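You operate a simulated robot arm through the tools that you are given. There is no shell and no other tool.

The job below is to be done with a simulated robot arm. You get a single attempt, and the scene is never put back.

JOB
Tip out the yellow mug, stand it back and mop up its spill.
Fine: tip it into the basin; wipe with the blue dishcloth and lay it back where it was; leave the other mug. Set down upright: what you pick out.

Only the result counts: the job must be done as asked and must still hold three seconds after the hand-in. Knocking over, shifting, dropping, spilling or breaking anything else fails it.

ROBOT AND FRAMES
A 7-joint arm with a two-finger parallel gripper, fixed in place. Base frame: the origin is on the floor under the middle of its stand, x ahead of it, y to its left, z up. Units: mm, degrees, N and s.
With the tool pointing down near the work surface it reaches from about 520 to 960 mm from the base axis. Its first joint turns from -166.0 to 166.0 degrees. Payload 3.91 kg.
The TCP is the grasp point between the finger pads, 30 mm short of the fingertips. In the tool frame z runs along the fingers and y along their closing line. The gripper opens to 110 mm. The fingers are 20 mm wide and 10 mm thick; the gripper's body (48 by 112 mm) begins 55 mm behind the TCP.
Orientation is that of the tool frame in the base frame, as a unit quaternion [x, y, z, w]. With the fingers straight down and closing along the base's y, the tool's x points along the base's -x, its y along +y and its z along -z.

CONTROLS
- The arm moves only by the tool arm_command. Its argument "increments" is a list of rows, each a list of 6 numbers: the shift along the base's x, y, z in mm, then the turn, a rotation vector about the base's x, y, z in degrees. In form: [[x, y, z, ax, ay, az], ...]. A call has 1 to 20 rows; each row shifts and turns the commanded pose from where the row before left it. "claw" is the gripper command, from -1 (fully open) to 1 (shut), values between in proportion, set as the call begins (left out, the last holds). Each row takes 0.2 s and may step no farther than 50 mm and 8.6 degrees from the row before; otherwise, or with a gripper value out of range, the whole call is refused. Where a pose cannot be reached the arm comes as near as it can. A force on the tool above 40 N (or 10 N above the force at the start of the call, whichever is more), or a blocked arm, ends the call early, and 0.2 s more pass. Each finger travels about 72 mm/s and halts on what it meets, pressing with about 27 N; the grip force reading is that of the motor and also rises with nothing between the fingers. The clock runs only during rows and for 0.2 s after the last one: add rows that do not move to give the fingers time. It gives the time, the measured TCP pose, the force on the tool (base axes), the opening and the grip force at its end, in the units of the frame above (readings bear some noise), with the torque about the TCP (base axes, N m) and any sound that the robot's microphone picked up, and new pictures: "pictures" is both (left out), scene, wrist or none.
- Cameras (640 x 400 px; columns grow to the right, rows downward): "scene" is fixed at [400.3, 650, 1461.7]; the picture's right is [-0.78, -0.62, 0.00], its down [-0.42, 0.53, -0.74] and it looks along [0.46, -0.58, -0.67] (base axes); focal length 313 px, centre (320, 200). "wrist" rides on the gripper at [72, 17, -103] in the tool frame; the picture's right is [-0.23, 0.97, 0.00], its down [-0.76, -0.18, -0.62] and it looks along [-0.61, -0.14, 0.78] (tool axes); focal length 222 px, centre (320, 200).
- slide_trunk(by): slides the trunk up (or, below 0, down) by that many mm; the arm rides with it, the base frame stays. It gives what a move gives, with no picture.
- point_at(camera, pixels): for up to 12 pixels [column, row] of the newest picture of that camera ("zoom" is the newest enlarged one), the place [x, y, z] in the base frame of the surface seen there, good to about 2 mm. It takes no simulated time.
- inspect(camera, box): a new picture of the part [left, top, right, bottom] of that camera's present view, enlarged. It takes no simulated time.
- finish_job(): hands the job in; it is judged then, once.

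Leave the gripper open and the arm clear of the work at the hand-in unless told otherwise.

The tools are called after ">>>" by a JSON object that holds its "fn" and its "kwargs". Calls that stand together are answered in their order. arm_command: Moves the arm, as the interface text tells. Its arguments: {"type":"object","properties":{"increments":{"type":"array"},"claw":{"type":"number"},"pictures":{"type":"string","enum":["both","scene","wrist","none"]}},"required":["increments"]} The other tools are called the same way: slide_trunk (by) moves the trunk up or down; point_at (camera, pixels) gives the place of the surface under pixels of a picture; inspect (camera, box) takes an enlarged picture of a part of a camera's view; finish_job () hands the job in.

At the start:

```text
time: 0.0
tool_pos: [503.7, 233.7, 1208.8]
tcp_rot: [0.0, 1.0, 0.0, 0.0]
ft_force: [0.2, 0.0, 0.0]
wrist_torque: [0.03, 0.03, 0.0]
opening: 110.0
grip_force: 0.0
trunk travel left (down, up): [-625.0, 57.0]
```

scene: 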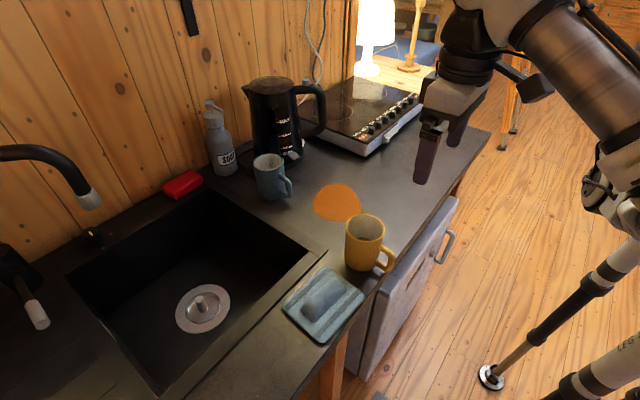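
wrist: 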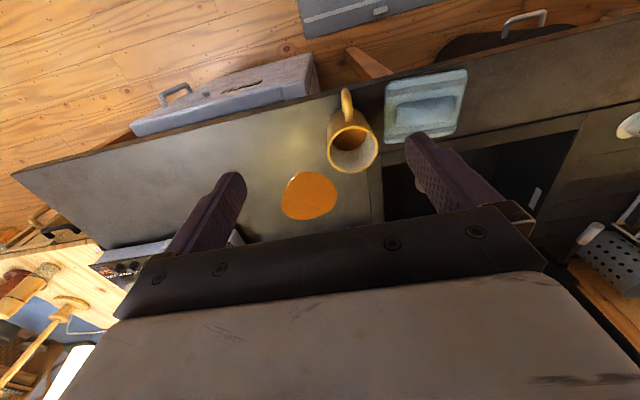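

I see the yellow mug near (365,243) in the scene picture, an orange spill at (337,202), a blue dishcloth folded at (323,303), and the basin to the left. I'll take enlarged looks and measure places first.

>>> {"fn": "inspect", "kwargs": {"camera": "scene", "box": [260, 140, 460, 360]}}

>>> {"fn": "point_at", "kwargs": {"camera": "scene", "pixels": [[337, 202], [315, 203], [361, 205], [337, 184], [337, 221], [323, 300], [283, 308], [330, 268], [364, 295], [322, 343], [303, 316], [342, 285]]}}

>>> {"fn": "point_at", "kwargs": {"camera": "wrist", "pixels": [[352, 152], [330, 150], [376, 150], [346, 90], [353, 170], [308, 195], [285, 195], [335, 195], [390, 85], [465, 72], [455, 130], [388, 140]]}}

```text
1.82 times, centred on (360, 250) of scene
```

zoom: 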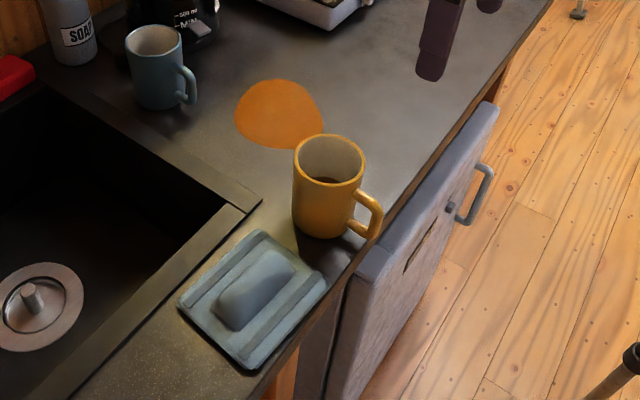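

```text
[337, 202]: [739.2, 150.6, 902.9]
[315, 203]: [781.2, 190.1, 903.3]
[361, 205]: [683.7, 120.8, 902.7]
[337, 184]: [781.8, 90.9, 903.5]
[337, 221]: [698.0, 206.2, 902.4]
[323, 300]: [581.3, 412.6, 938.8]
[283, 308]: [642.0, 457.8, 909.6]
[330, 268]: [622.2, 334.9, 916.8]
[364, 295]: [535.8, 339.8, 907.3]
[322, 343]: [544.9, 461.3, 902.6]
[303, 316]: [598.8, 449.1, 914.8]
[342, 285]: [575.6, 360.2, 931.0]
```

```text
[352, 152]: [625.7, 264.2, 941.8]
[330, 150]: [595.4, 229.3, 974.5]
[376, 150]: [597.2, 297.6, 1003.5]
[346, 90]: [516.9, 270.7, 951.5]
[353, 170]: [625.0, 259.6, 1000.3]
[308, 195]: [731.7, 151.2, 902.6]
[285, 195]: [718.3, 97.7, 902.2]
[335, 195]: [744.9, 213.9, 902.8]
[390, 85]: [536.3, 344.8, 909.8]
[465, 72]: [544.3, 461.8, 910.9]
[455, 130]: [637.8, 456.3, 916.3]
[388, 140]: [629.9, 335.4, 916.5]
```

The counter top is at z≈902 and the mug's rim at about z≈1002, handle toward -x. Next I'll measure the basin's edges and bottom, the mug's rim and handle in detail, and the obstacles around.

>>> {"fn": "point_at", "kwargs": {"camera": "scene", "pixels": [[327, 250], [205, 182], [65, 272], [160, 395], [205, 310], [200, 270], [90, 200], [35, 315], [20, 152], [182, 185], [222, 160], [268, 180]]}}

>>> {"fn": "point_at", "kwargs": {"camera": "zoom", "pixels": [[330, 137], [295, 158], [364, 168], [330, 188], [328, 182], [294, 220], [345, 236], [375, 210], [352, 228], [360, 190], [320, 165], [380, 222]]}}

>>> {"fn": "inspect", "kwargs": {"camera": "wrist", "box": [260, 50, 500, 250]}}

```text
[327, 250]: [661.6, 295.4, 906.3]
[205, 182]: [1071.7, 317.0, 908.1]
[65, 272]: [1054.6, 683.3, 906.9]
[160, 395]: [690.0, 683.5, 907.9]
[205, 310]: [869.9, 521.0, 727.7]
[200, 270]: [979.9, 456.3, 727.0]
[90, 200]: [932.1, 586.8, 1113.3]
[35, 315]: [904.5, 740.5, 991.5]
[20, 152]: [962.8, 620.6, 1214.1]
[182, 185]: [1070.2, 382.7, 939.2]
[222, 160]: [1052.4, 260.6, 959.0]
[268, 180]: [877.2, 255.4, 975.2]
```

```text
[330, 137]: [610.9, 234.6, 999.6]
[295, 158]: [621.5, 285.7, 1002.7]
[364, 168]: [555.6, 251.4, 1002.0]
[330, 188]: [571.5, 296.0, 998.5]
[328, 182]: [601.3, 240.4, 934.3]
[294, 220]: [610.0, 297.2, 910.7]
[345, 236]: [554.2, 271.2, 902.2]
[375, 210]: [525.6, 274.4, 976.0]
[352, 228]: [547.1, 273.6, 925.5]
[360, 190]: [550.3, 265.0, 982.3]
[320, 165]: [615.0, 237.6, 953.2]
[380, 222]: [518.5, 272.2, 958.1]
```

```text
2.00 times, centred on (380, 150) of wrist
```

zoom: 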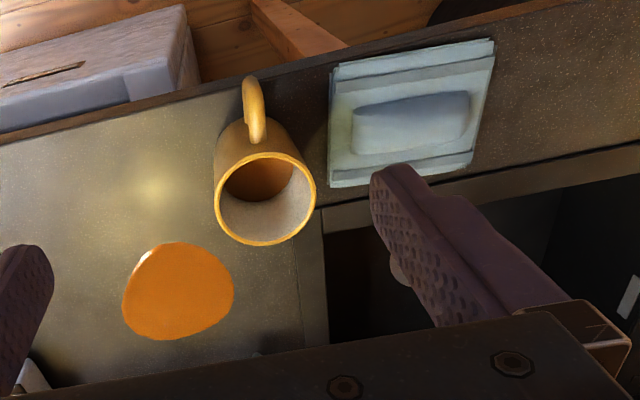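

The mug fits a circle of centre about (590, 265), radius about 37, handle out to x≈517 at y≈272. Now I'll measure the dishcloth with its raised ridge, the counter front edge, and the nearby kettle, blue mug and tap more closely.

>>> {"fn": "inspect", "kwargs": {"camera": "scene", "box": [270, 255, 380, 355]}}

>>> {"fn": "point_at", "kwargs": {"camera": "scene", "pixels": [[270, 165], [290, 190], [265, 200], [285, 90], [320, 95], [290, 150], [345, 150], [391, 250], [357, 330], [420, 200], [470, 135], [260, 160]]}}

>>> {"fn": "point_at", "kwargs": {"camera": "wrist", "pixels": [[436, 103], [405, 105], [453, 100], [440, 118], [425, 125], [430, 92], [405, 120], [450, 115], [470, 85], [345, 75], [380, 70], [250, 105]]}}

```text
4.00 times, centred on (325, 305) of scene
```

zoom: 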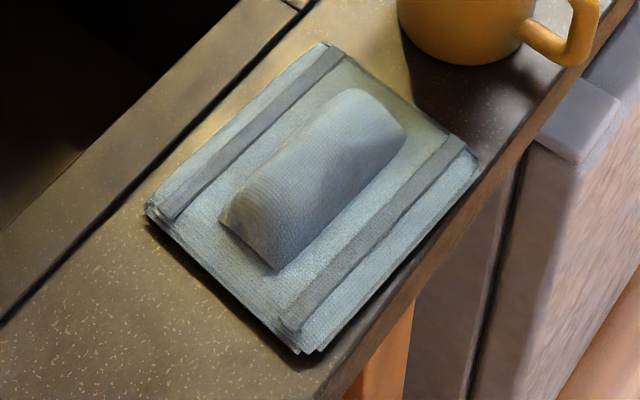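

```text
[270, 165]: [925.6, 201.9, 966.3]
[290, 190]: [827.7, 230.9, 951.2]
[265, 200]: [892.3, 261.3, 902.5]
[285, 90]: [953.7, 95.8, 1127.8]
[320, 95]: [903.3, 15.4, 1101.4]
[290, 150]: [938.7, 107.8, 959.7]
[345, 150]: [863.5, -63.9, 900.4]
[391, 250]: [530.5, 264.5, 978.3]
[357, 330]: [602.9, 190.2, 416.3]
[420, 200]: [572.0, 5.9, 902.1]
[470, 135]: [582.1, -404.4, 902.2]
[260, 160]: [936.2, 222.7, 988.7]
```

```text
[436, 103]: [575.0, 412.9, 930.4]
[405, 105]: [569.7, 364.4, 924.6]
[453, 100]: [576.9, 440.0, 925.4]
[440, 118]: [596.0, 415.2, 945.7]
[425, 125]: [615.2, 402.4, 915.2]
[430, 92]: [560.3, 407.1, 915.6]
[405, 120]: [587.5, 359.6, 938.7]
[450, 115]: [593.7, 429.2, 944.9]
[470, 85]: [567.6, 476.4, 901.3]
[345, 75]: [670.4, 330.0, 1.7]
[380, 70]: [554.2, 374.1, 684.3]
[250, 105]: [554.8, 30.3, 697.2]
```

The cloth is a pad of about 92 × 120 mm centred near (587, 399), turned about -4.5°, with a ridge along y up to z≈945. Before touching anything, I'll rehearse the pouring motion empty: move over the basin while pitching the tool 45° forward, staying high and short of the tap.

>>> {"fn": "arm_command", "kwargs": {"increments": [[36, 27, -5, 0, -7.5, 0], [36, 27, -5, 0, -7.5, 0], [36, 27, -5, 0, -7.5, 0], [36, 27, -5, 0, -7.5, 0], [36, 27, -5, 0, -7.5, 0], [36, 27, -5, 0, -7.5, 0], [36, 27, -5, 0, 0, 0], [34, 27, -5, 0, 0, 0], [0, 0, 0, 0, 0, 0]], "claw": -1}}

```text
time: 2.0
tool_pos: [790.6, 446.4, 1169.0]
tcp_rot: [0.0, 0.924, 0.0, 0.382]
ft_force: [1.0, 0.0, 0.5]
wrist_torque: [-0.01, 0.01, -0.02]
opening: 110.0
grip_force: 0.0
trunk travel left (down, up): [-625.0, 57.0]
```

scene: 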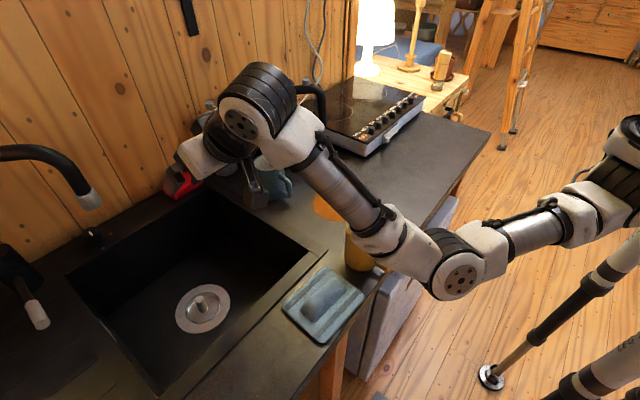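
wrist: 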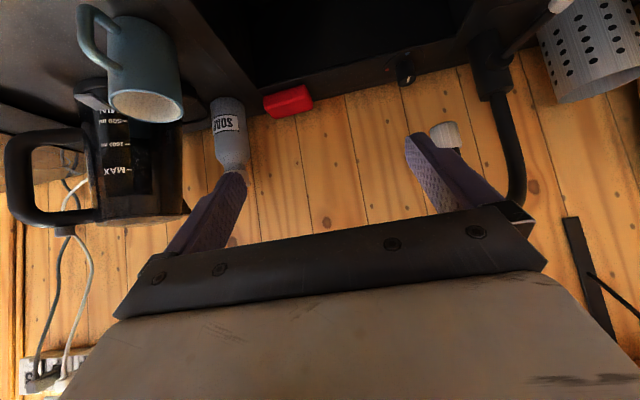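

The pitched pose was reached over the basin. The elbow hangs low at about (460,275); I'll measure it and the forearm to see how near they come to the counter front and the yellow mug.

>>> {"fn": "point_at", "kwargs": {"camera": "scene", "pixels": [[460, 275], [440, 290], [380, 235], [350, 200], [300, 140], [255, 105], [200, 155], [520, 245], [580, 215], [625, 140], [610, 190], [440, 240]]}}

```text
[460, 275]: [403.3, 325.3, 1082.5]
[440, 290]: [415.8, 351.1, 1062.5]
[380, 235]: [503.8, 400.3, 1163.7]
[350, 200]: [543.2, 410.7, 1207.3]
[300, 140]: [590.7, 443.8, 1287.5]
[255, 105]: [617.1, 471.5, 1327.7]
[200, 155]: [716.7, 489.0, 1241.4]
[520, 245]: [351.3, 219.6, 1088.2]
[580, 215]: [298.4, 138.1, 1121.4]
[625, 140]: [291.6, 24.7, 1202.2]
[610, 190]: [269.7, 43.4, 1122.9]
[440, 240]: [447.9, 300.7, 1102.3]
```

The forearm passes well above the cloth. Now I'll rehearse the roll about the base x axis by +112° in steps, in place, looking at how well the arm follows.

>>> {"fn": "arm_command", "kwargs": {"increments": [[0, 0, 0, 8, 0, 0], [0, 0, 0, 8, 0, 0], [0, 0, 0, 8, 0, 0], [0, 0, 0, 8, 0, 0], [0, 0, 0, 8, 0, 0], [0, 0, 0, 8, 0, 0], [0, 0, 0, 8, 0, 0], [0, 0, 0, 0, 0, 0]]}}

```text
time: 3.8
tool_pos: [790.5, 447.8, 1168.8]
tcp_rot: [0.18, 0.815, 0.435, 0.338]
ft_force: [0.1, 0.9, 0.2]
wrist_torque: [-0.02, 0.0, -0.02]
opening: 109.8
grip_force: 0.1
trunk travel left (down, up): [-625.0, 57.0]
```

scene: 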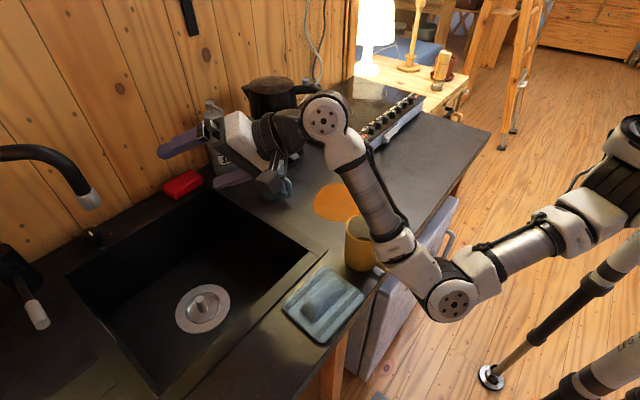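
wrist: 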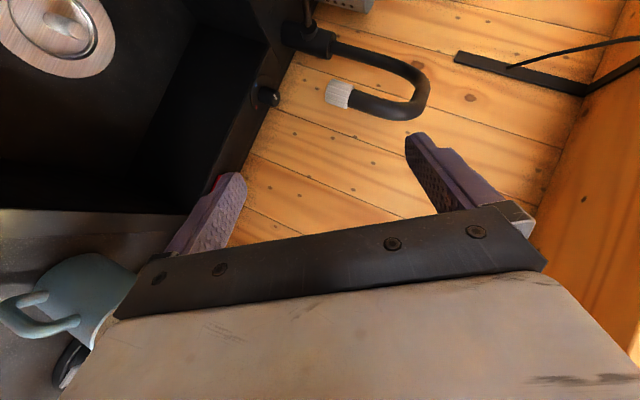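

It followed exactly to 56° of roll. I continue the rehearsal for another 56°.

>>> {"fn": "arm_command", "kwargs": {"increments": [[0, 0, 0, 8, 0, 0], [0, 0, 0, 8, 0, 0], [0, 0, 0, 8, 0, 0], [0, 0, 0, 8, 0, 0], [0, 0, 0, 8, 0, 0], [0, 0, 0, 8, 0, 0], [0, 0, 0, 8, 0, 0], [0, 0, 0, 0, 0, 0]]}}

```text
time: 5.6
tool_pos: [790.4, 448.2, 1166.9]
tcp_rot: [0.319, 0.517, 0.765, 0.214]
ft_force: [-0.7, 0.1, 0.3]
wrist_torque: [-0.02, 0.02, 0.0]
opening: 110.1
grip_force: 0.0
trunk travel left (down, up): [-625.0, 57.0]
```

scene: 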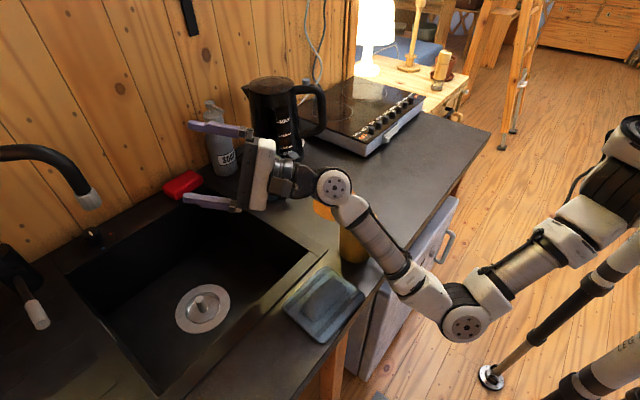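
wrist: 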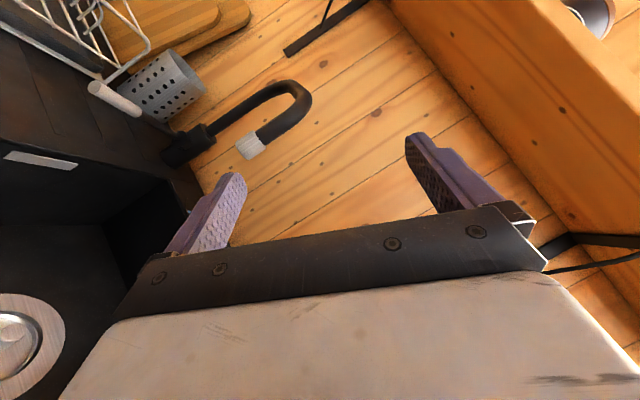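

112° of roll is reached exactly. I'll try 24° more to know the margin, and lower by 60 mm to the height I'd like to pour at.

>>> {"fn": "arm_command", "kwargs": {"increments": [[0, 0, -20, 8, 0, 0], [0, 0, -20, 8, 0, 0], [0, 0, -20, 8, 0, 0], [0, 0, 0, 0, 0, 0]]}}

```text
time: 6.8
tool_pos: [770.3, 442.3, 1151.1]
tcp_rot: [0.334, 0.325, 0.874, 0.141]
ft_force: [0.1, -0.3, 0.5]
wrist_torque: [0.03, 0.02, 0.0]
opening: 110.0
grip_force: 0.0
trunk travel left (down, up): [-625.0, 57.0]
stopped in row 4: the arm was blocked; the commanded pose is now the measured one
```

scene: 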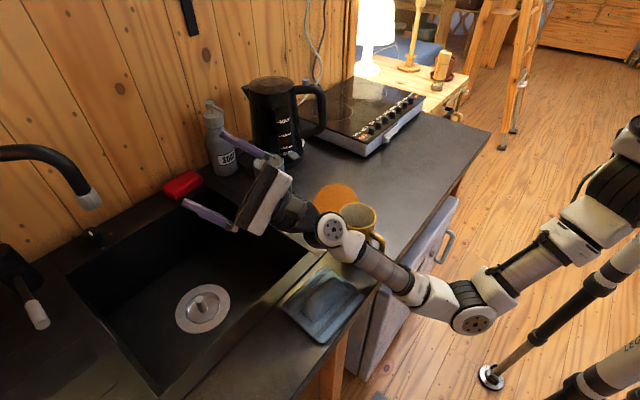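
wrist: 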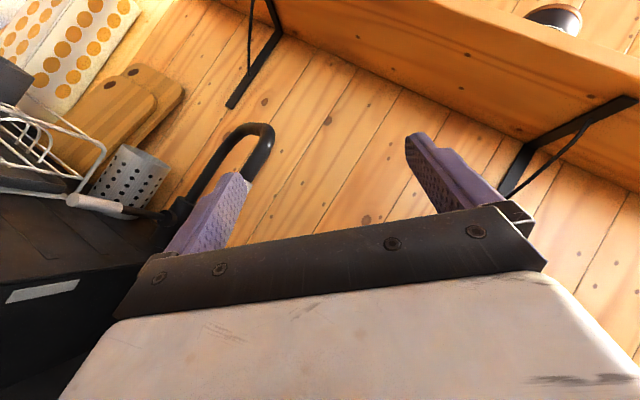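

The arm was blocked at this deeper roll, with no force on the tool; the forearm near (380,265) looks close to the yellow mug in the picture. I'll measure and enlarge to make sure the mug was not touched.

>>> {"fn": "inspect", "kwargs": {"camera": "scene", "box": [270, 170, 510, 350]}}

>>> {"fn": "point_at", "kwargs": {"camera": "scene", "pixels": [[370, 260], [355, 250], [400, 280], [470, 320], [455, 325], [433, 305], [330, 230], [290, 215], [358, 207], [378, 240], [345, 265], [420, 300]]}}

```text
2.22 times, centred on (390, 260) of scene
```

zoom: 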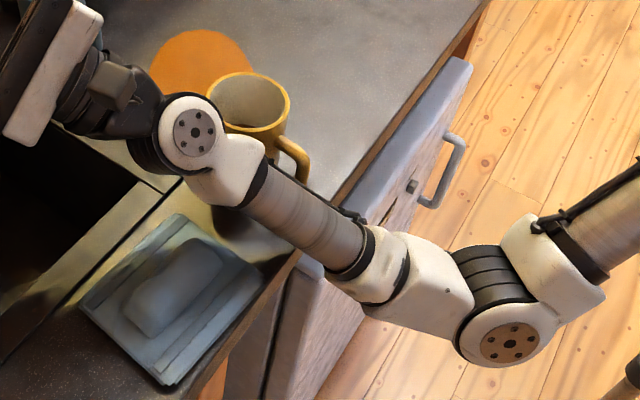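

```text
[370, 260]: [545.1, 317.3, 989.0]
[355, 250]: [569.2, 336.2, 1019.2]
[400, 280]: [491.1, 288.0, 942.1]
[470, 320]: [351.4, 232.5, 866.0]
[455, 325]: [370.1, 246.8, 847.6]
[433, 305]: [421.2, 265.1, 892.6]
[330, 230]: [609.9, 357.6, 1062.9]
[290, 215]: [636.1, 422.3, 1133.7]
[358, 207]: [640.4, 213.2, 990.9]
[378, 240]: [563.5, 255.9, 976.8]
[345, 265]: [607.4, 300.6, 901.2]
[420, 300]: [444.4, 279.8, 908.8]
```

The mug's rim now shows at about (358,203) instead of (365,214): the forearm has nudged the mug. I'll measure its present place before I back off.

>>> {"fn": "point_at", "kwargs": {"camera": "zoom", "pixels": [[250, 75], [210, 98], [289, 105], [262, 129], [283, 120], [225, 82], [302, 165], [277, 150], [290, 170], [240, 118], [262, 140], [275, 200]]}}

>>> {"fn": "inspect", "kwargs": {"camera": "scene", "box": [320, 180, 420, 280]}}

```text
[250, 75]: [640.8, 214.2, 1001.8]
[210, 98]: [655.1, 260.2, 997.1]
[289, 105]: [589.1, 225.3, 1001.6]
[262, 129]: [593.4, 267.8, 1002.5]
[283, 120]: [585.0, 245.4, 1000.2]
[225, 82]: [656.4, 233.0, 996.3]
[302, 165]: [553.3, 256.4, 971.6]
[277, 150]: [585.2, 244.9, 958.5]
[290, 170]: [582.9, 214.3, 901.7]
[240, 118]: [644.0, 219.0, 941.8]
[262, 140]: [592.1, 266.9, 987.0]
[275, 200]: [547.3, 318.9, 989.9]
```

```text
4.00 times, centred on (370, 230) of scene
```

zoom: 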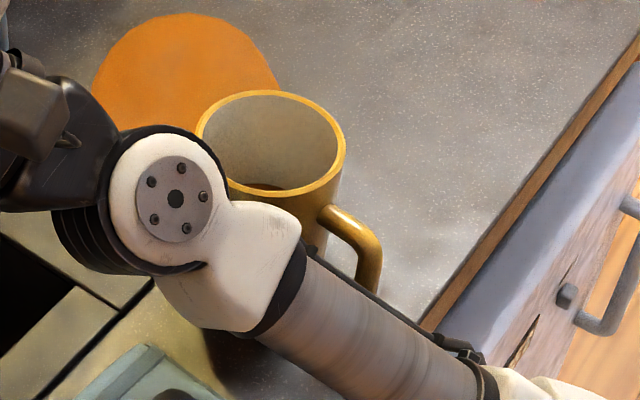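

The mug is still upright and its liquid level unchanged, now centred near (622, 243) — I must remember its original place (590, 265) with the handle at about 174.5°. I now back off by reversing the last motion, raising the tool so the forearm lifts away from the mug.

>>> {"fn": "arm_command", "kwargs": {"increments": [[5, 1, 15, -4, 0, 0], [5, 1, 15, -6, 0, 0], [5, 2, 15, -7, 0, 0], [5, 2, 15, -7, 0, 0], [0, 0, 10, -8, 0, 0], [0, 0, 0, 0, 0, 0]]}}

```text
time: 8.2
tool_pos: [804.5, 452.4, 1200.3]
tcp_rot: [0.293, 0.56, 0.74, 0.232]
ft_force: [0.0, 0.1, 0.3]
wrist_torque: [-0.04, 0.0, -0.01]
opening: 109.9
grip_force: 0.0
trunk travel left (down, up): [-625.0, 57.0]
```

scene: 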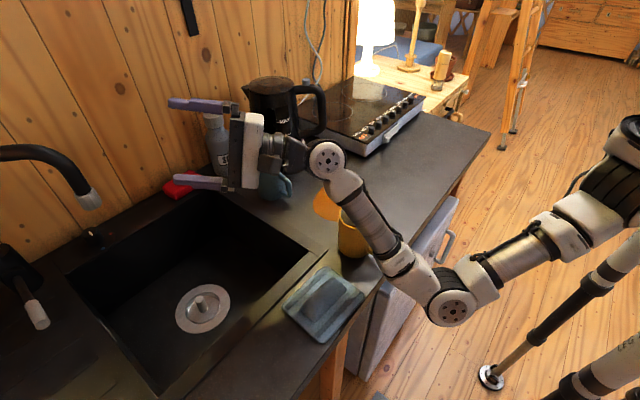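
wrist: 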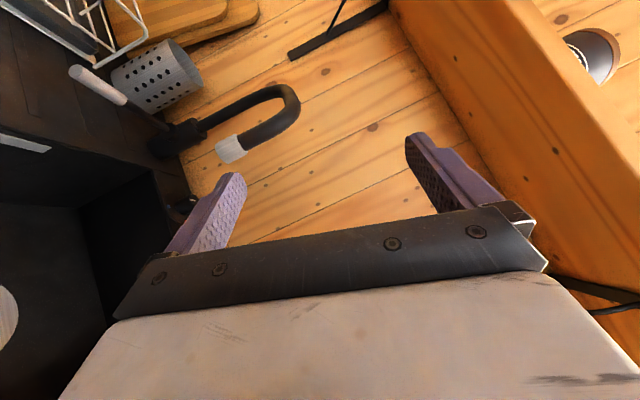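

The arm is clear again. I'll unroll by -105° here at this height, then look; the forearm rises as it unrolls.

>>> {"fn": "arm_command", "kwargs": {"increments": [[0, 0, 0, -8.1, 0, -0.12], [0, 0, 0, -8.1, 0, -0.12], [0, 0, 0, -8.1, 0, -0.12], [0, 0, 0, -8.1, 0, -0.12], [0, 0, 0, -8.1, 0, -0.12], [0, 0, 0, -8.1, 0, -0.12], [0, 0, 0, -8.1, 0, -0.12], [0, 0, 0, -8.1, 0, -0.12], [0, 0, 0, -8.1, 0, -0.12], [0, 0, 0, -8.1, 0, -0.12], [0, 0, 0, -8.1, 0, -0.12], [0, 0, 0, -8.1, 0, -0.12], [0, 0, 0, -8.1, 0, -0.12], [0, 0, 0, 0, 0, 0]]}}

```text
time: 11.2
tool_pos: [803.7, 451.9, 1201.2]
tcp_rot: [0.0, 0.924, 0.002, 0.382]
ft_force: [-0.2, -0.6, -0.2]
wrist_torque: [-0.02, 0.03, 0.01]
opening: 110.0
grip_force: 0.1
trunk travel left (down, up): [-625.0, 57.0]
```

scene: 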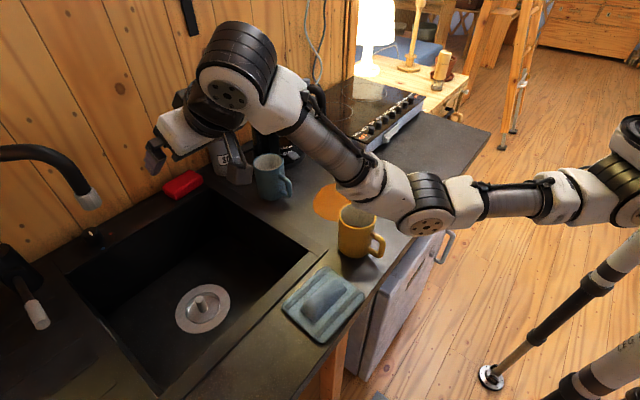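
wrist: 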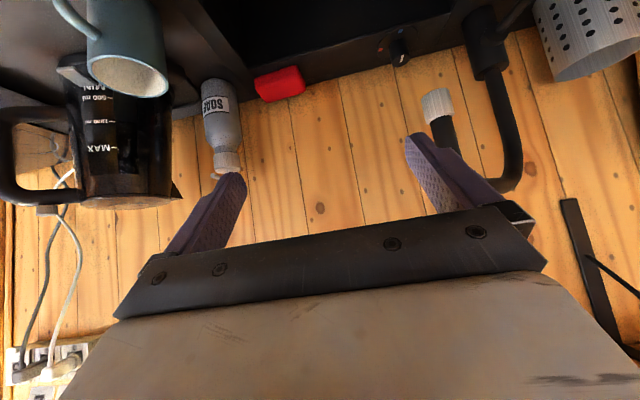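

The mug is visible and upright at (357,232). I'll zoom and measure it, and also check that the cloth and the other items are where they were.

>>> {"fn": "inspect", "kwargs": {"camera": "scene", "box": [270, 180, 430, 350]}}

>>> {"fn": "point_at", "kwargs": {"camera": "scene", "pixels": [[430, 215], [430, 232], [375, 190], [283, 308], [330, 268], [364, 295], [322, 343], [323, 300], [90, 200], [270, 165], [290, 190], [500, 205]]}}

```text
2.35 times, centred on (350, 265) of scene
```

zoom: 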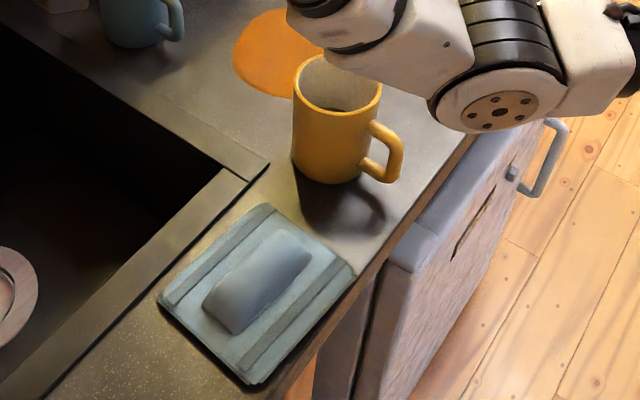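

```text
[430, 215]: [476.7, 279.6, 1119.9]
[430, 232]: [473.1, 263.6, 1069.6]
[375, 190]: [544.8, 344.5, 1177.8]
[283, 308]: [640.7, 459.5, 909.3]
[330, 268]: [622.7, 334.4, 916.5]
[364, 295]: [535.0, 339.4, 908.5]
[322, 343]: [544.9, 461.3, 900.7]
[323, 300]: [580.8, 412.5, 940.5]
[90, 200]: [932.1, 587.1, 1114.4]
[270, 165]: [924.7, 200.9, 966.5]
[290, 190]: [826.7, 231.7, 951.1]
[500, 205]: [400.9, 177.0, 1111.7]
```

The cloth and blue mug are unmoved. Now the yellow mug's rim and handle in the enlarged picture.

>>> {"fn": "point_at", "kwargs": {"camera": "zoom", "pixels": [[295, 84], [381, 90], [340, 112], [362, 107], [312, 104], [401, 152], [388, 130], [395, 178], [293, 160], [335, 185], [362, 172], [345, 107]]}}

```text
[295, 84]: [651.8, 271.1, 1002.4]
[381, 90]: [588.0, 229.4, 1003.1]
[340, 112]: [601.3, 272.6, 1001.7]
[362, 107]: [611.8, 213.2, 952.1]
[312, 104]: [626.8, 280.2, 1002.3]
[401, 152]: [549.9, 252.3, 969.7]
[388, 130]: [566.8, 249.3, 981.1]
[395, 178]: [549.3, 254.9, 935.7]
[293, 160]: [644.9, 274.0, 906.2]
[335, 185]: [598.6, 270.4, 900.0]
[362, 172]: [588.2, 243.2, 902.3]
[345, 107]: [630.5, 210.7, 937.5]
```

The mug's centre is now near (622.5, 245), handle still toward about 174°. I'll move above it at z≈1120 with the tool pitched 45°, fingers closing along y.

>>> {"fn": "arm_command", "kwargs": {"increments": [[-24, -26, -5, 0, 0, 0], [-24, -26, -5, 0, 0, 0], [-24, -26, -5, 0, 0, 0], [-24, -26, -5, 0, 0, 0], [-24, -26, -10, 0, 0, 0], [-24, -26, -16, 0, 0, 0], [-24, -26, -16, 0, 0, 0], [-23.2, -25.1, -18, 0, 0, 0], [0, 0, 0, 0, 0, 0]]}}

```text
time: 13.2
tool_pos: [614.0, 245.4, 1119.0]
tcp_rot: [0.0, 0.925, 0.003, 0.381]
ft_force: [1.2, 0.6, 0.4]
wrist_torque: [-0.02, 0.01, 0.02]
opening: 110.0
grip_force: 0.0
trunk travel left (down, up): [-625.0, 57.0]
```

scene: 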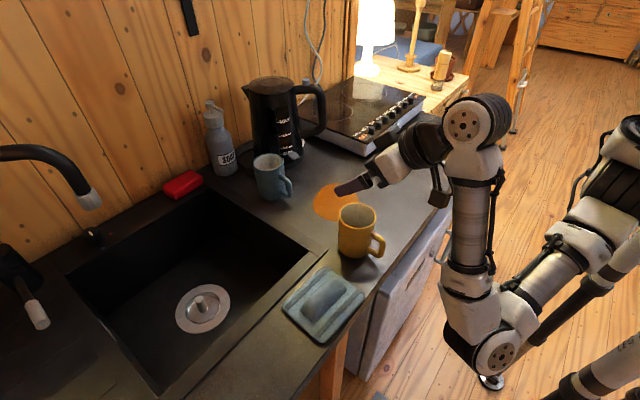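
wrist: 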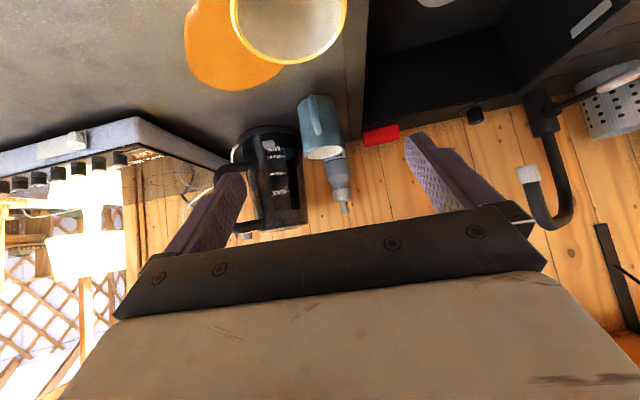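

The mug is fully visible now. I'll refine its centre from the scene picture, and measure where the elbow at (490,345) hangs.

>>> {"fn": "inspect", "kwargs": {"camera": "scene", "box": [325, 190, 395, 270]}}

>>> {"fn": "point_at", "kwargs": {"camera": "scene", "pixels": [[480, 340], [495, 355], [465, 300], [450, 330], [470, 220], [570, 280], [440, 190], [447, 290]]}}

>>> {"fn": "point_at", "kwargs": {"camera": "wrist", "pixels": [[232, 15], [346, 15], [288, 64], [250, 50], [325, 50], [290, 40]]}}

```text
5.00 times, centred on (360, 230) of scene
```

zoom: 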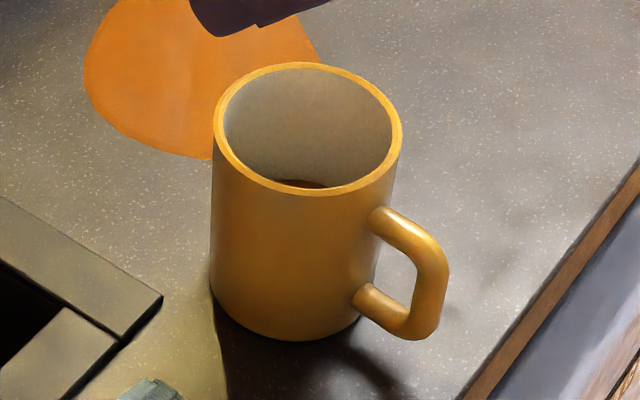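

```text
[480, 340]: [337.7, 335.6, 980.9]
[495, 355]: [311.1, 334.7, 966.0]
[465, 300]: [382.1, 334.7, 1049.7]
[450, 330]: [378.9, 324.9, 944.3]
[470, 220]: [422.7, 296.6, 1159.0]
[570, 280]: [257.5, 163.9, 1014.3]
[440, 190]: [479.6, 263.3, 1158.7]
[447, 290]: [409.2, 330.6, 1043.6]
```

```text
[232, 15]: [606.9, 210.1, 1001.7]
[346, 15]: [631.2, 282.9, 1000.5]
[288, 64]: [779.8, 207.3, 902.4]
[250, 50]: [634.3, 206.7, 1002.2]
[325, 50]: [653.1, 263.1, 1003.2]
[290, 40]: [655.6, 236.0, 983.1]
```

>>> {"fn": "point_at", "kwargs": {"camera": "zoom", "pixels": [[309, 66], [220, 100], [216, 130], [230, 164], [260, 183], [305, 192], [350, 187], [385, 165], [399, 135], [380, 92], [437, 250], [432, 300]]}}

```text
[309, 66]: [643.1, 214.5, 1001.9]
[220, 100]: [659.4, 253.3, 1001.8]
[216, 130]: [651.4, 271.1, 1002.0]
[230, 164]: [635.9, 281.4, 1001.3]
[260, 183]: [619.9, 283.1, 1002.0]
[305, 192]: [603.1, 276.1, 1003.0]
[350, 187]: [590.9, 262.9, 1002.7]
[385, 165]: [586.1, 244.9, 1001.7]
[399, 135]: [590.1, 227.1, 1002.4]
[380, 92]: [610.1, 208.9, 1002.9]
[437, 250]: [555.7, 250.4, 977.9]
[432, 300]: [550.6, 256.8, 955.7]
```

The centre is (623, 245.2), radius 36.7, rim at z=1002. The TCP is at (614, 245.4), so I descend straight to z=968, which leaves the gripper body clear of the rim and the handle.

>>> {"fn": "arm_command", "kwargs": {"increments": [[0, 0, -25, 0, 0, 0], [0, 0, -25, 0, 0, 0], [-0.5, 0, -25, 0, 0, 0], [0, 0, -22, 0, 0, 0], [0, 0, -18, 0, 0, 0], [0, 0, -12, 0, 0, 0], [0, 0, 0, 0, 0, 0]]}}

```text
time: 14.8
tool_pos: [612.7, 246.4, 994.6]
tcp_rot: [0.0, 0.924, 0.003, 0.383]
ft_force: [-0.2, -0.4, -0.2]
wrist_torque: [-0.02, 0.01, 0.0]
opening: 109.9
grip_force: 0.0
trunk travel left (down, up): [-625.0, 57.0]
```

scene: 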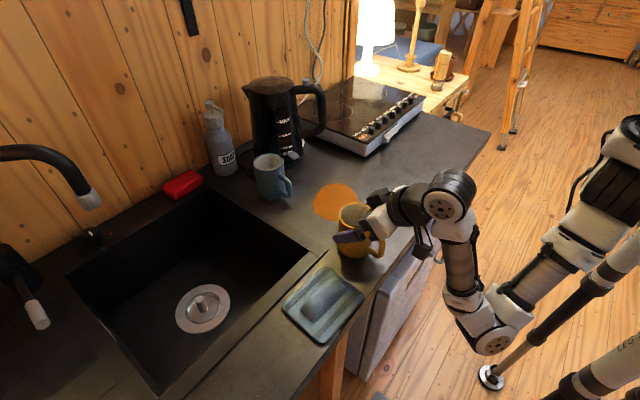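
wrist: 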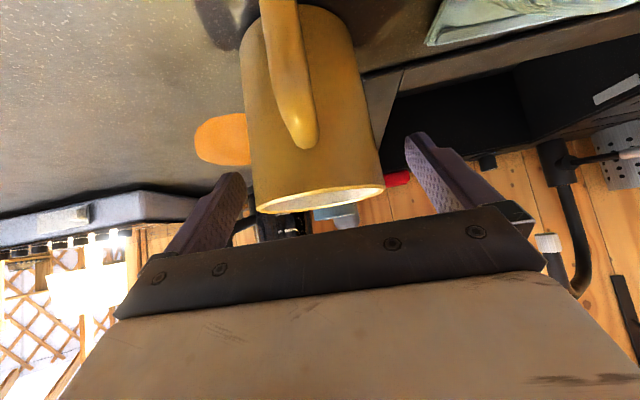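

The mug sits between the fingers with the handle below the palm. I lower the remaining 26 mm, shifting 1 mm to -y.

>>> {"fn": "arm_command", "kwargs": {"increments": [[0, -0.5, -10, 0, 0, 0], [0, -0.5, -9, 0, 0, 0], [0, 0, -7, 0, 0, 0], [0, 0, 0, 0, 0, 0]]}}

```text
time: 15.8
tool_pos: [612.8, 246.1, 968.5]
tcp_rot: [0.0, 0.924, 0.002, 0.382]
ft_force: [-0.3, 0.2, -0.2]
wrist_torque: [0.0, 0.02, 0.01]
opening: 110.2
grip_force: 0.0
trunk travel left (down, up): [-625.0, 57.0]
```

scene: 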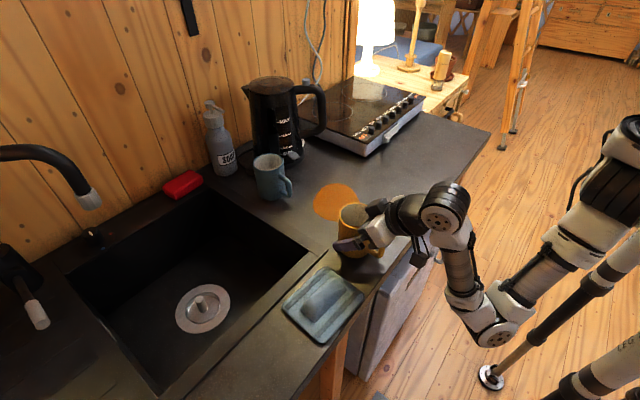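
wrist: 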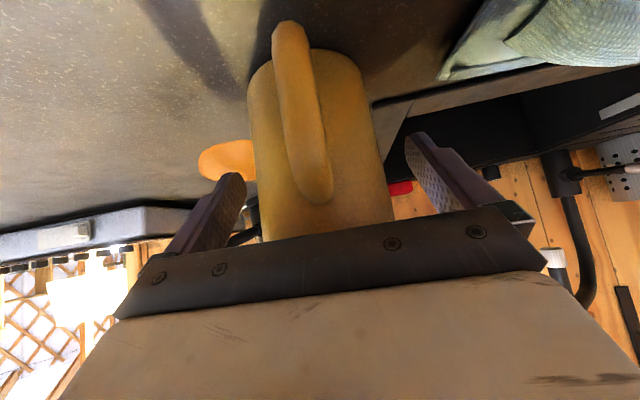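

No contact so far and the pose is right (612.8, 246.1, 968.5). I close the gripper and wait about a second.

>>> {"fn": "arm_command", "kwargs": {"increments": [[0, 0, 0, 0, 0, 0], [0, 0, 0, 0, 0, 0], [0, 0, 0, 0, 0, 0], [0, 0, 0, 0, 0, 0]], "claw": 1}}

```text
time: 16.8
tool_pos: [613.6, 244.8, 968.4]
tcp_rot: [0.0, 0.924, 0.003, 0.382]
ft_force: [-0.4, -1.3, -0.4]
wrist_torque: [0.03, -0.03, -0.02]
opening: 79.2
grip_force: 26.6
trunk travel left (down, up): [-625.0, 57.0]
```

scene: 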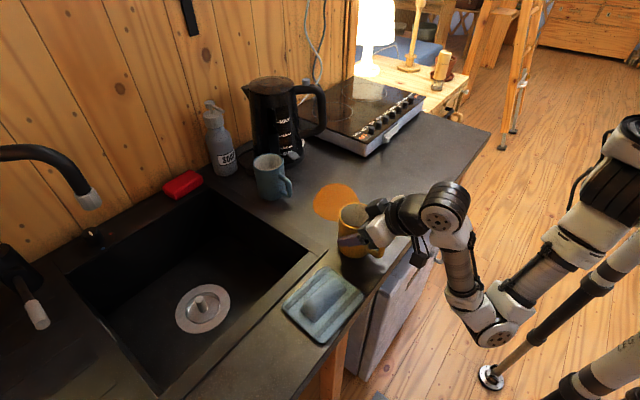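
wrist: 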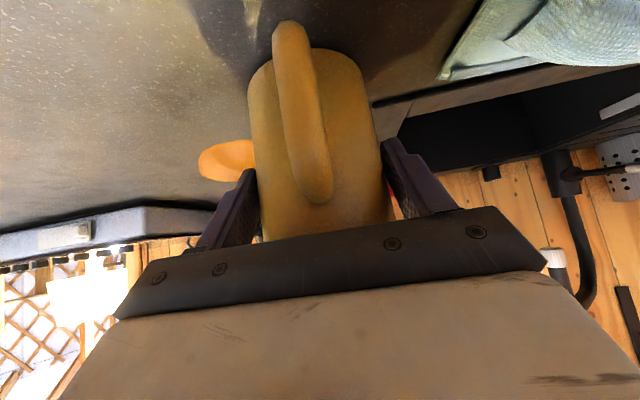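

The fingers halted at 79 mm with about 27 N: the mug is held. I lift slowly by 60 mm and check.

>>> {"fn": "arm_command", "kwargs": {"increments": [[0, 0, 5, 0, 0, 0], [0, 0, 10, 0, 0, 0], [0, 0, 15, 0, 0, 0], [0, 0, 15, 0, 0, 0], [0, 0, 15, 0, 0, 0], [0, 0, 0, 0, 0, 0]]}}

```text
time: 18.2
tool_pos: [614.6, 244.7, 1026.8]
tcp_rot: [0.001, 0.924, 0.002, 0.381]
ft_force: [0.1, 0.1, -2.4]
wrist_torque: [0.06, 0.05, -0.01]
opening: 78.9
grip_force: 27.1
trunk travel left (down, up): [-625.0, 57.0]
```

scene: 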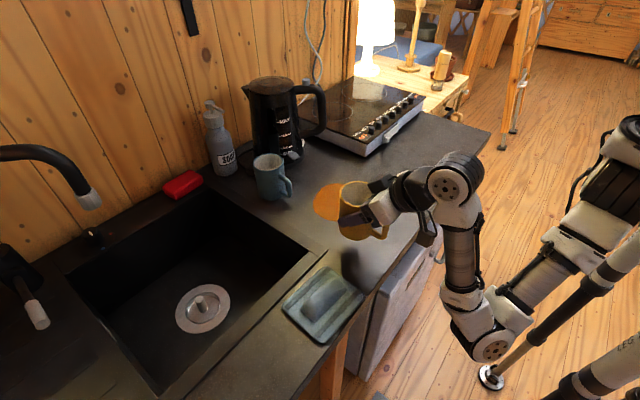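
wrist: 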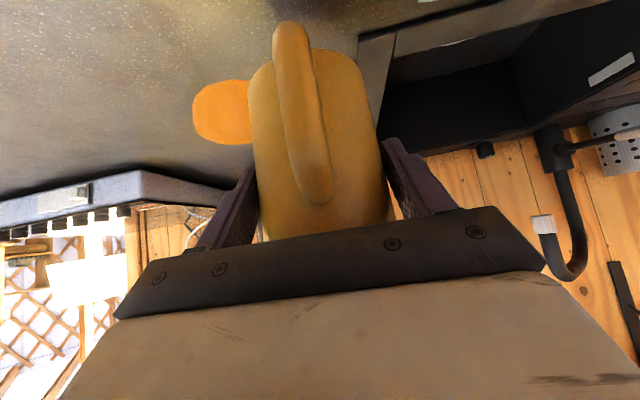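

The mug is lifted, upright, about 2.4 N of weight. I now raise it smoothly and carry it over the basin to about (800, 470, 1170), gently so as not to slosh.

>>> {"fn": "arm_command", "kwargs": {"increments": [[0, 0, 8, 0, 0, 0], [0, 0, 16, 0, 0, 0], [0, 0, 22, 0, 0, 0], [0, 0, 22, 0, 0, 0], [2, 3, 20, 0, 0, 0], [6, 8, 16, 0, 0, 0], [12, 14, 12, 0, 0, 0], [14, 17, 10, 0, 0, 0], [14, 17, 8, 0, 0, 0], [15, 18, 6, 0, 0, 0], [15, 18, 3, 0, 0, 0], [15, 18, 0, 0, 0, 0], [15, 18, 0, 0, 0, 0], [15, 18, 0, 0, 0, 0], [15, 18, 0, 0, 0, 0], [14, 17, 0, 0, 0, 0], [12, 14, 0, 0, 0, 0], [10, 12, 0, 0, 0, 0], [6, 8, 0, 0, 0, 0], [3, 4, 0, 0, 0, 0]]}}

```text
time: 22.4
tool_pos: [797.8, 467.7, 1170.7]
tcp_rot: [0.0, 0.925, 0.002, 0.381]
ft_force: [0.7, -0.2, -3.0]
wrist_torque: [0.01, -0.01, -0.01]
opening: 79.0
grip_force: 27.2
trunk travel left (down, up): [-625.0, 57.0]
```

scene: 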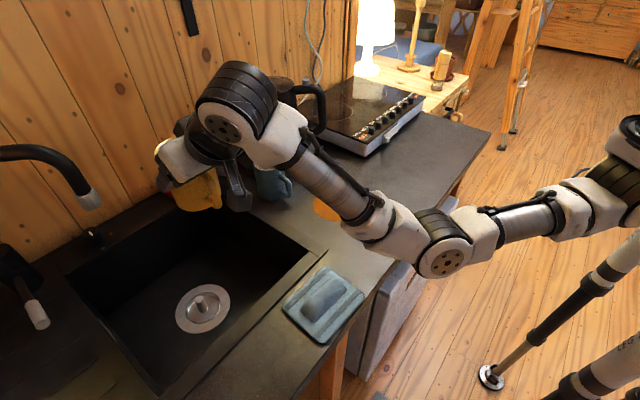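
wrist: 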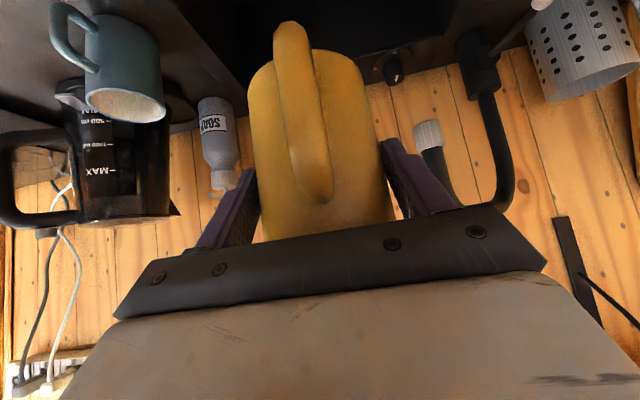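

Over the basin at (798, 468, 1171), mug upright. To keep the elbow and forearm well above the cloth during the roll, I raise the trunk by 50 mm.

>>> {"fn": "slide_trunk", "kwargs": {"by": 50}}

```text
time: 23.3
tool_pos: [796.7, 466.9, 1220.5]
tcp_rot: [0.0, 0.924, 0.003, 0.381]
ft_force: [0.6, -0.4, -2.0]
wrist_torque: [-0.02, 0.0, 0.02]
opening: 79.0
grip_force: 26.6
trunk travel left (down, up): [-675.0, 7.0]
```

Now I roll the mug slowly toward -y over the basin, first 40°, watching the forearm.

>>> {"fn": "arm_command", "kwargs": {"increments": [[0, 0, 0, 3, 0, 0], [0, 0, 0, 5, 0, 0], [0, 0, 0, 5, 0, 0], [0, 0, 0, 5, 0, 0], [0, 0, 0, 5, 0, 0], [0, 0, 0, 5, 0, 0], [0, 0, 0, 5, 0, 0], [0, 0, 0, 5, 0, 0], [0, 0, 0, 2, 0, 0], [0, 0, 0, 0, 0, 0]]}}

```text
time: 25.5
tool_pos: [796.7, 467.6, 1219.9]
tcp_rot: [0.132, 0.867, 0.318, 0.359]
ft_force: [1.4, -0.2, -2.5]
wrist_torque: [-0.07, 0.0, 0.0]
opening: 78.8
grip_force: 26.8
trunk travel left (down, up): [-675.0, 7.0]
```

scene: 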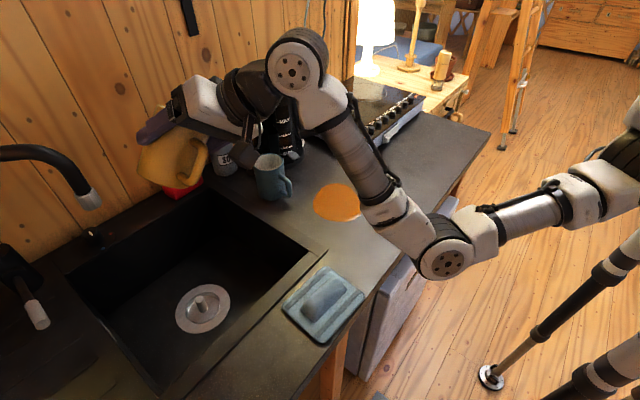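
wrist: 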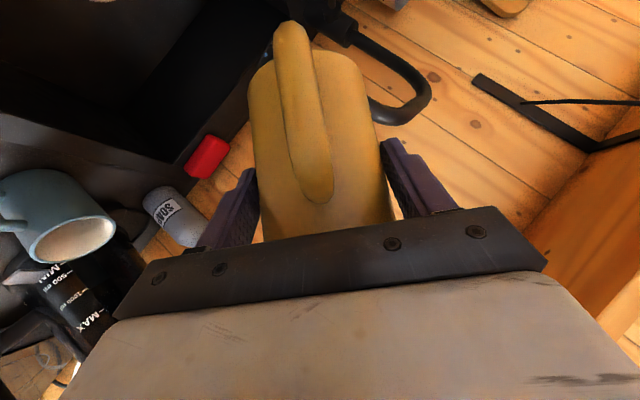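

The mug rolled 40° cleanly. Before going on, I check the basin's inner edges so the stream lands well inside.

>>> {"fn": "point_at", "kwargs": {"camera": "scene", "pixels": [[305, 252], [255, 222], [235, 212], [215, 195], [245, 235], [200, 215], [120, 330], [90, 290], [150, 225], [88, 190], [60, 160], [110, 250]]}}

>>> {"fn": "inspect", "kwargs": {"camera": "scene", "box": [60, 180, 340, 390]}}

```text
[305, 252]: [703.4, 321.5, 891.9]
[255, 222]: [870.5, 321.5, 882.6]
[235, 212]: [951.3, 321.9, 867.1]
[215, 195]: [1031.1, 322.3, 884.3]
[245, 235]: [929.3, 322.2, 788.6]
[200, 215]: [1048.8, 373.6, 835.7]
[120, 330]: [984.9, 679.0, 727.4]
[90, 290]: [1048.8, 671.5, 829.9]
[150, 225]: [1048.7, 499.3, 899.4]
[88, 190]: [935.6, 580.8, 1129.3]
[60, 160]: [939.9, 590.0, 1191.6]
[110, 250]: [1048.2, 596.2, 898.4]
```

```text
1.90 times, centred on (200, 285) of scene
```

zoom: 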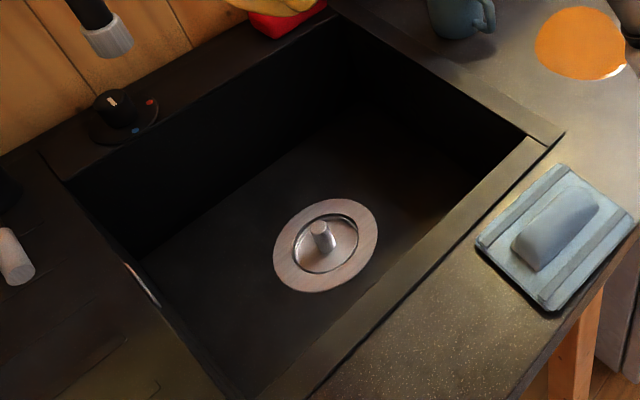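

The basin's inner walls are at y≈322 and 680, x≈690 to 1049. I shift 45 mm further to +y while slowly rolling on, then continue the roll through the pouring angle to about 102°.

>>> {"fn": "arm_command", "kwargs": {"increments": [[0, 8, 0, 1, 0, 0], [0, 12, 0, 2, 0, 0], [0, 12, 0, 2, 0, 0], [0, 8, 0, 2, 0, 0], [0, 5, 0, 2, 0, 0], [0, 0, 0, 3, 0, 0], [0, 0, 0, 3, 0, 0], [0, 0, 0, 3, 0, 0], [0, 0, 0, 3, 0, 0], [0, 0, 0, 3, 0, 0], [0, 0, 0, 3, 0, 0], [0, 0, 0, 3, 0, 0], [0, 0, 0, 3, 0, 0], [0, 0, 0, 3, 0, 0], [0, 0, 0, 4, 0, 0], [0, 0, 0, 4, 0, 0], [0, 0, 0, 4, 0, 0], [0, 0, 0, 4, 0, 0], [0, 0, 0, 4, 0, 0], [0, 0, 0, 4, 0, 0]]}}

```text
time: 29.7
tool_pos: [797.0, 512.3, 1221.7]
tcp_rot: [0.293, 0.591, 0.71, 0.244]
ft_force: [-0.3, 0.2, -2.4]
wrist_torque: [-0.09, 0.02, 0.01]
opening: 79.0
grip_force: 26.8
trunk travel left (down, up): [-675.0, 7.0]
```

scene: 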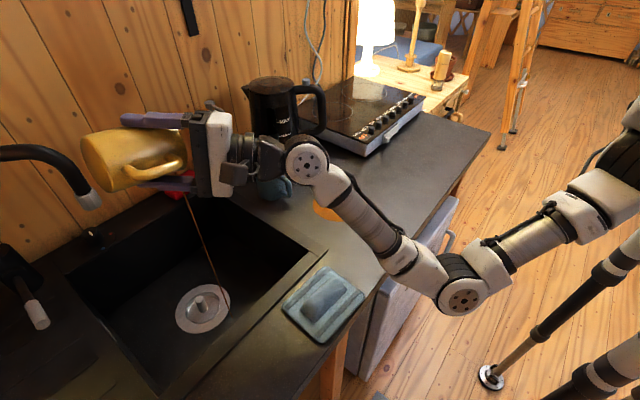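
wrist: 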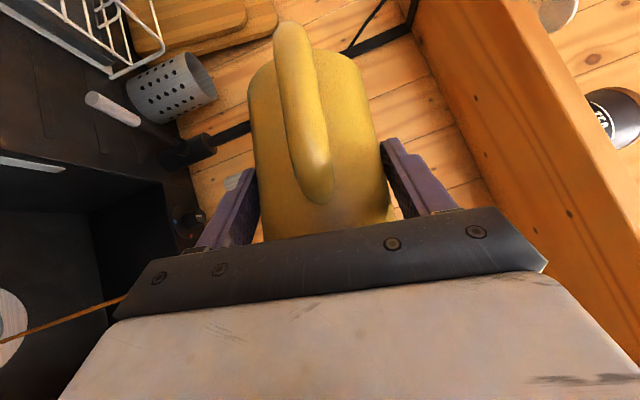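

A thin brown stream is falling from the mug into the basin, landing beside the drain at about (228,305). I roll to about 114° and dwell to let it run out.

>>> {"fn": "arm_command", "kwargs": {"increments": [[0, 0, 0, 3, 0, 0], [0, 0, 0, 3, 0, 0], [0, 0, 0, 3, 0, 0], [0, 0, 0, 3, 0, 0], [0, 0, 0, 0, 0, 0], [0, 0, 0, 0, 0, 0], [0, 0, 0, 0, 0, 0], [0, 0, 0, 0, 0, 0], [0, 0, 0, 0, 0, 0], [0, 0, 0, 0, 0, 0], [0, 0, 0, 0, 0, 0]]}}

```text
time: 32.1
tool_pos: [797.2, 513.4, 1220.2]
tcp_rot: [0.317, 0.515, 0.767, 0.213]
ft_force: [0.0, 0.4, -2.7]
wrist_torque: [-0.05, 0.01, 0.02]
opening: 78.7
grip_force: 26.4
trunk travel left (down, up): [-675.0, 7.0]
```

scene: 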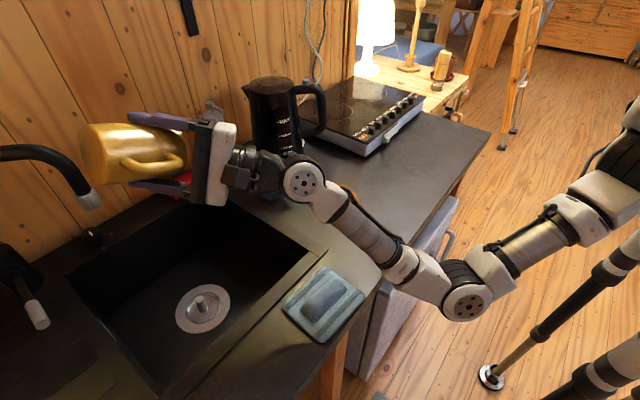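
wrist: 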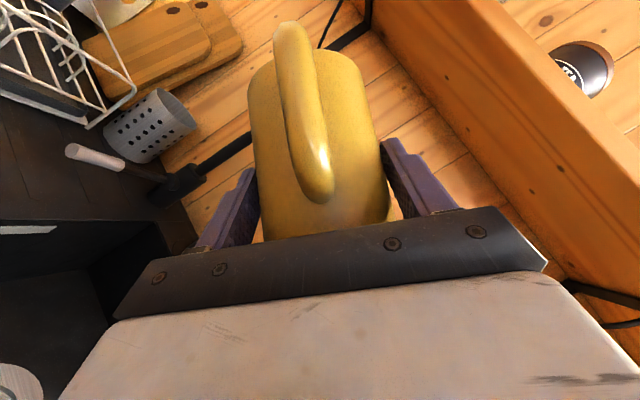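

The stream has stopped. I dwell another second at this tilt to let the last drops go, and look at the mouth.

>>> {"fn": "arm_command", "kwargs": {"increments": [[0, 0, 0, 2, 0, 0], [0, 0, 0, 2, 0, 0], [0, 0, 0, 0, 0, 0], [0, 0, 0, 0, 0, 0], [0, 0, 0, 0, 0, 0], [0, 0, 0, 0, 0, 0]], "pictures": "scene"}}

>>> {"fn": "inspect", "kwargs": {"camera": "scene", "box": [60, 80, 320, 350]}}

```text
time: 33.5
tool_pos: [797.6, 511.1, 1221.8]
tcp_rot: [0.325, 0.488, 0.785, 0.202]
ft_force: [-0.4, -1.1, -2.1]
wrist_torque: [-0.05, 0.0, 0.0]
opening: 79.0
grip_force: 27.5
trunk travel left (down, up): [-675.0, 7.0]
```

scene: 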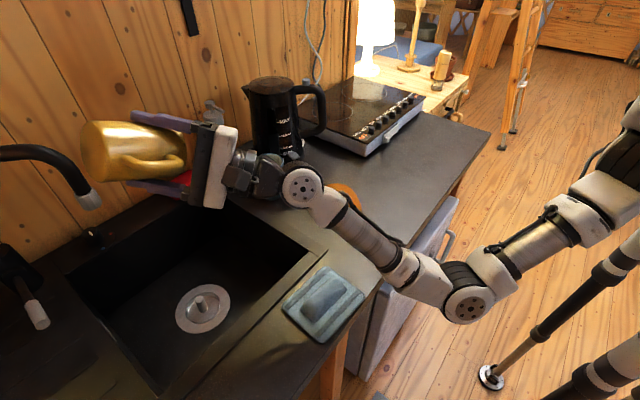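

```text
1.48 times, centred on (190, 215) of scene
```

zoom: 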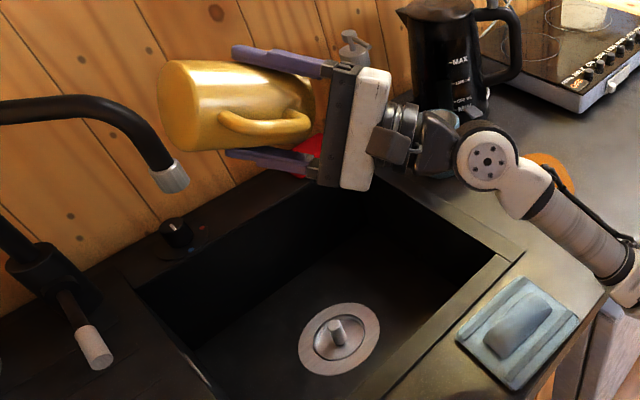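

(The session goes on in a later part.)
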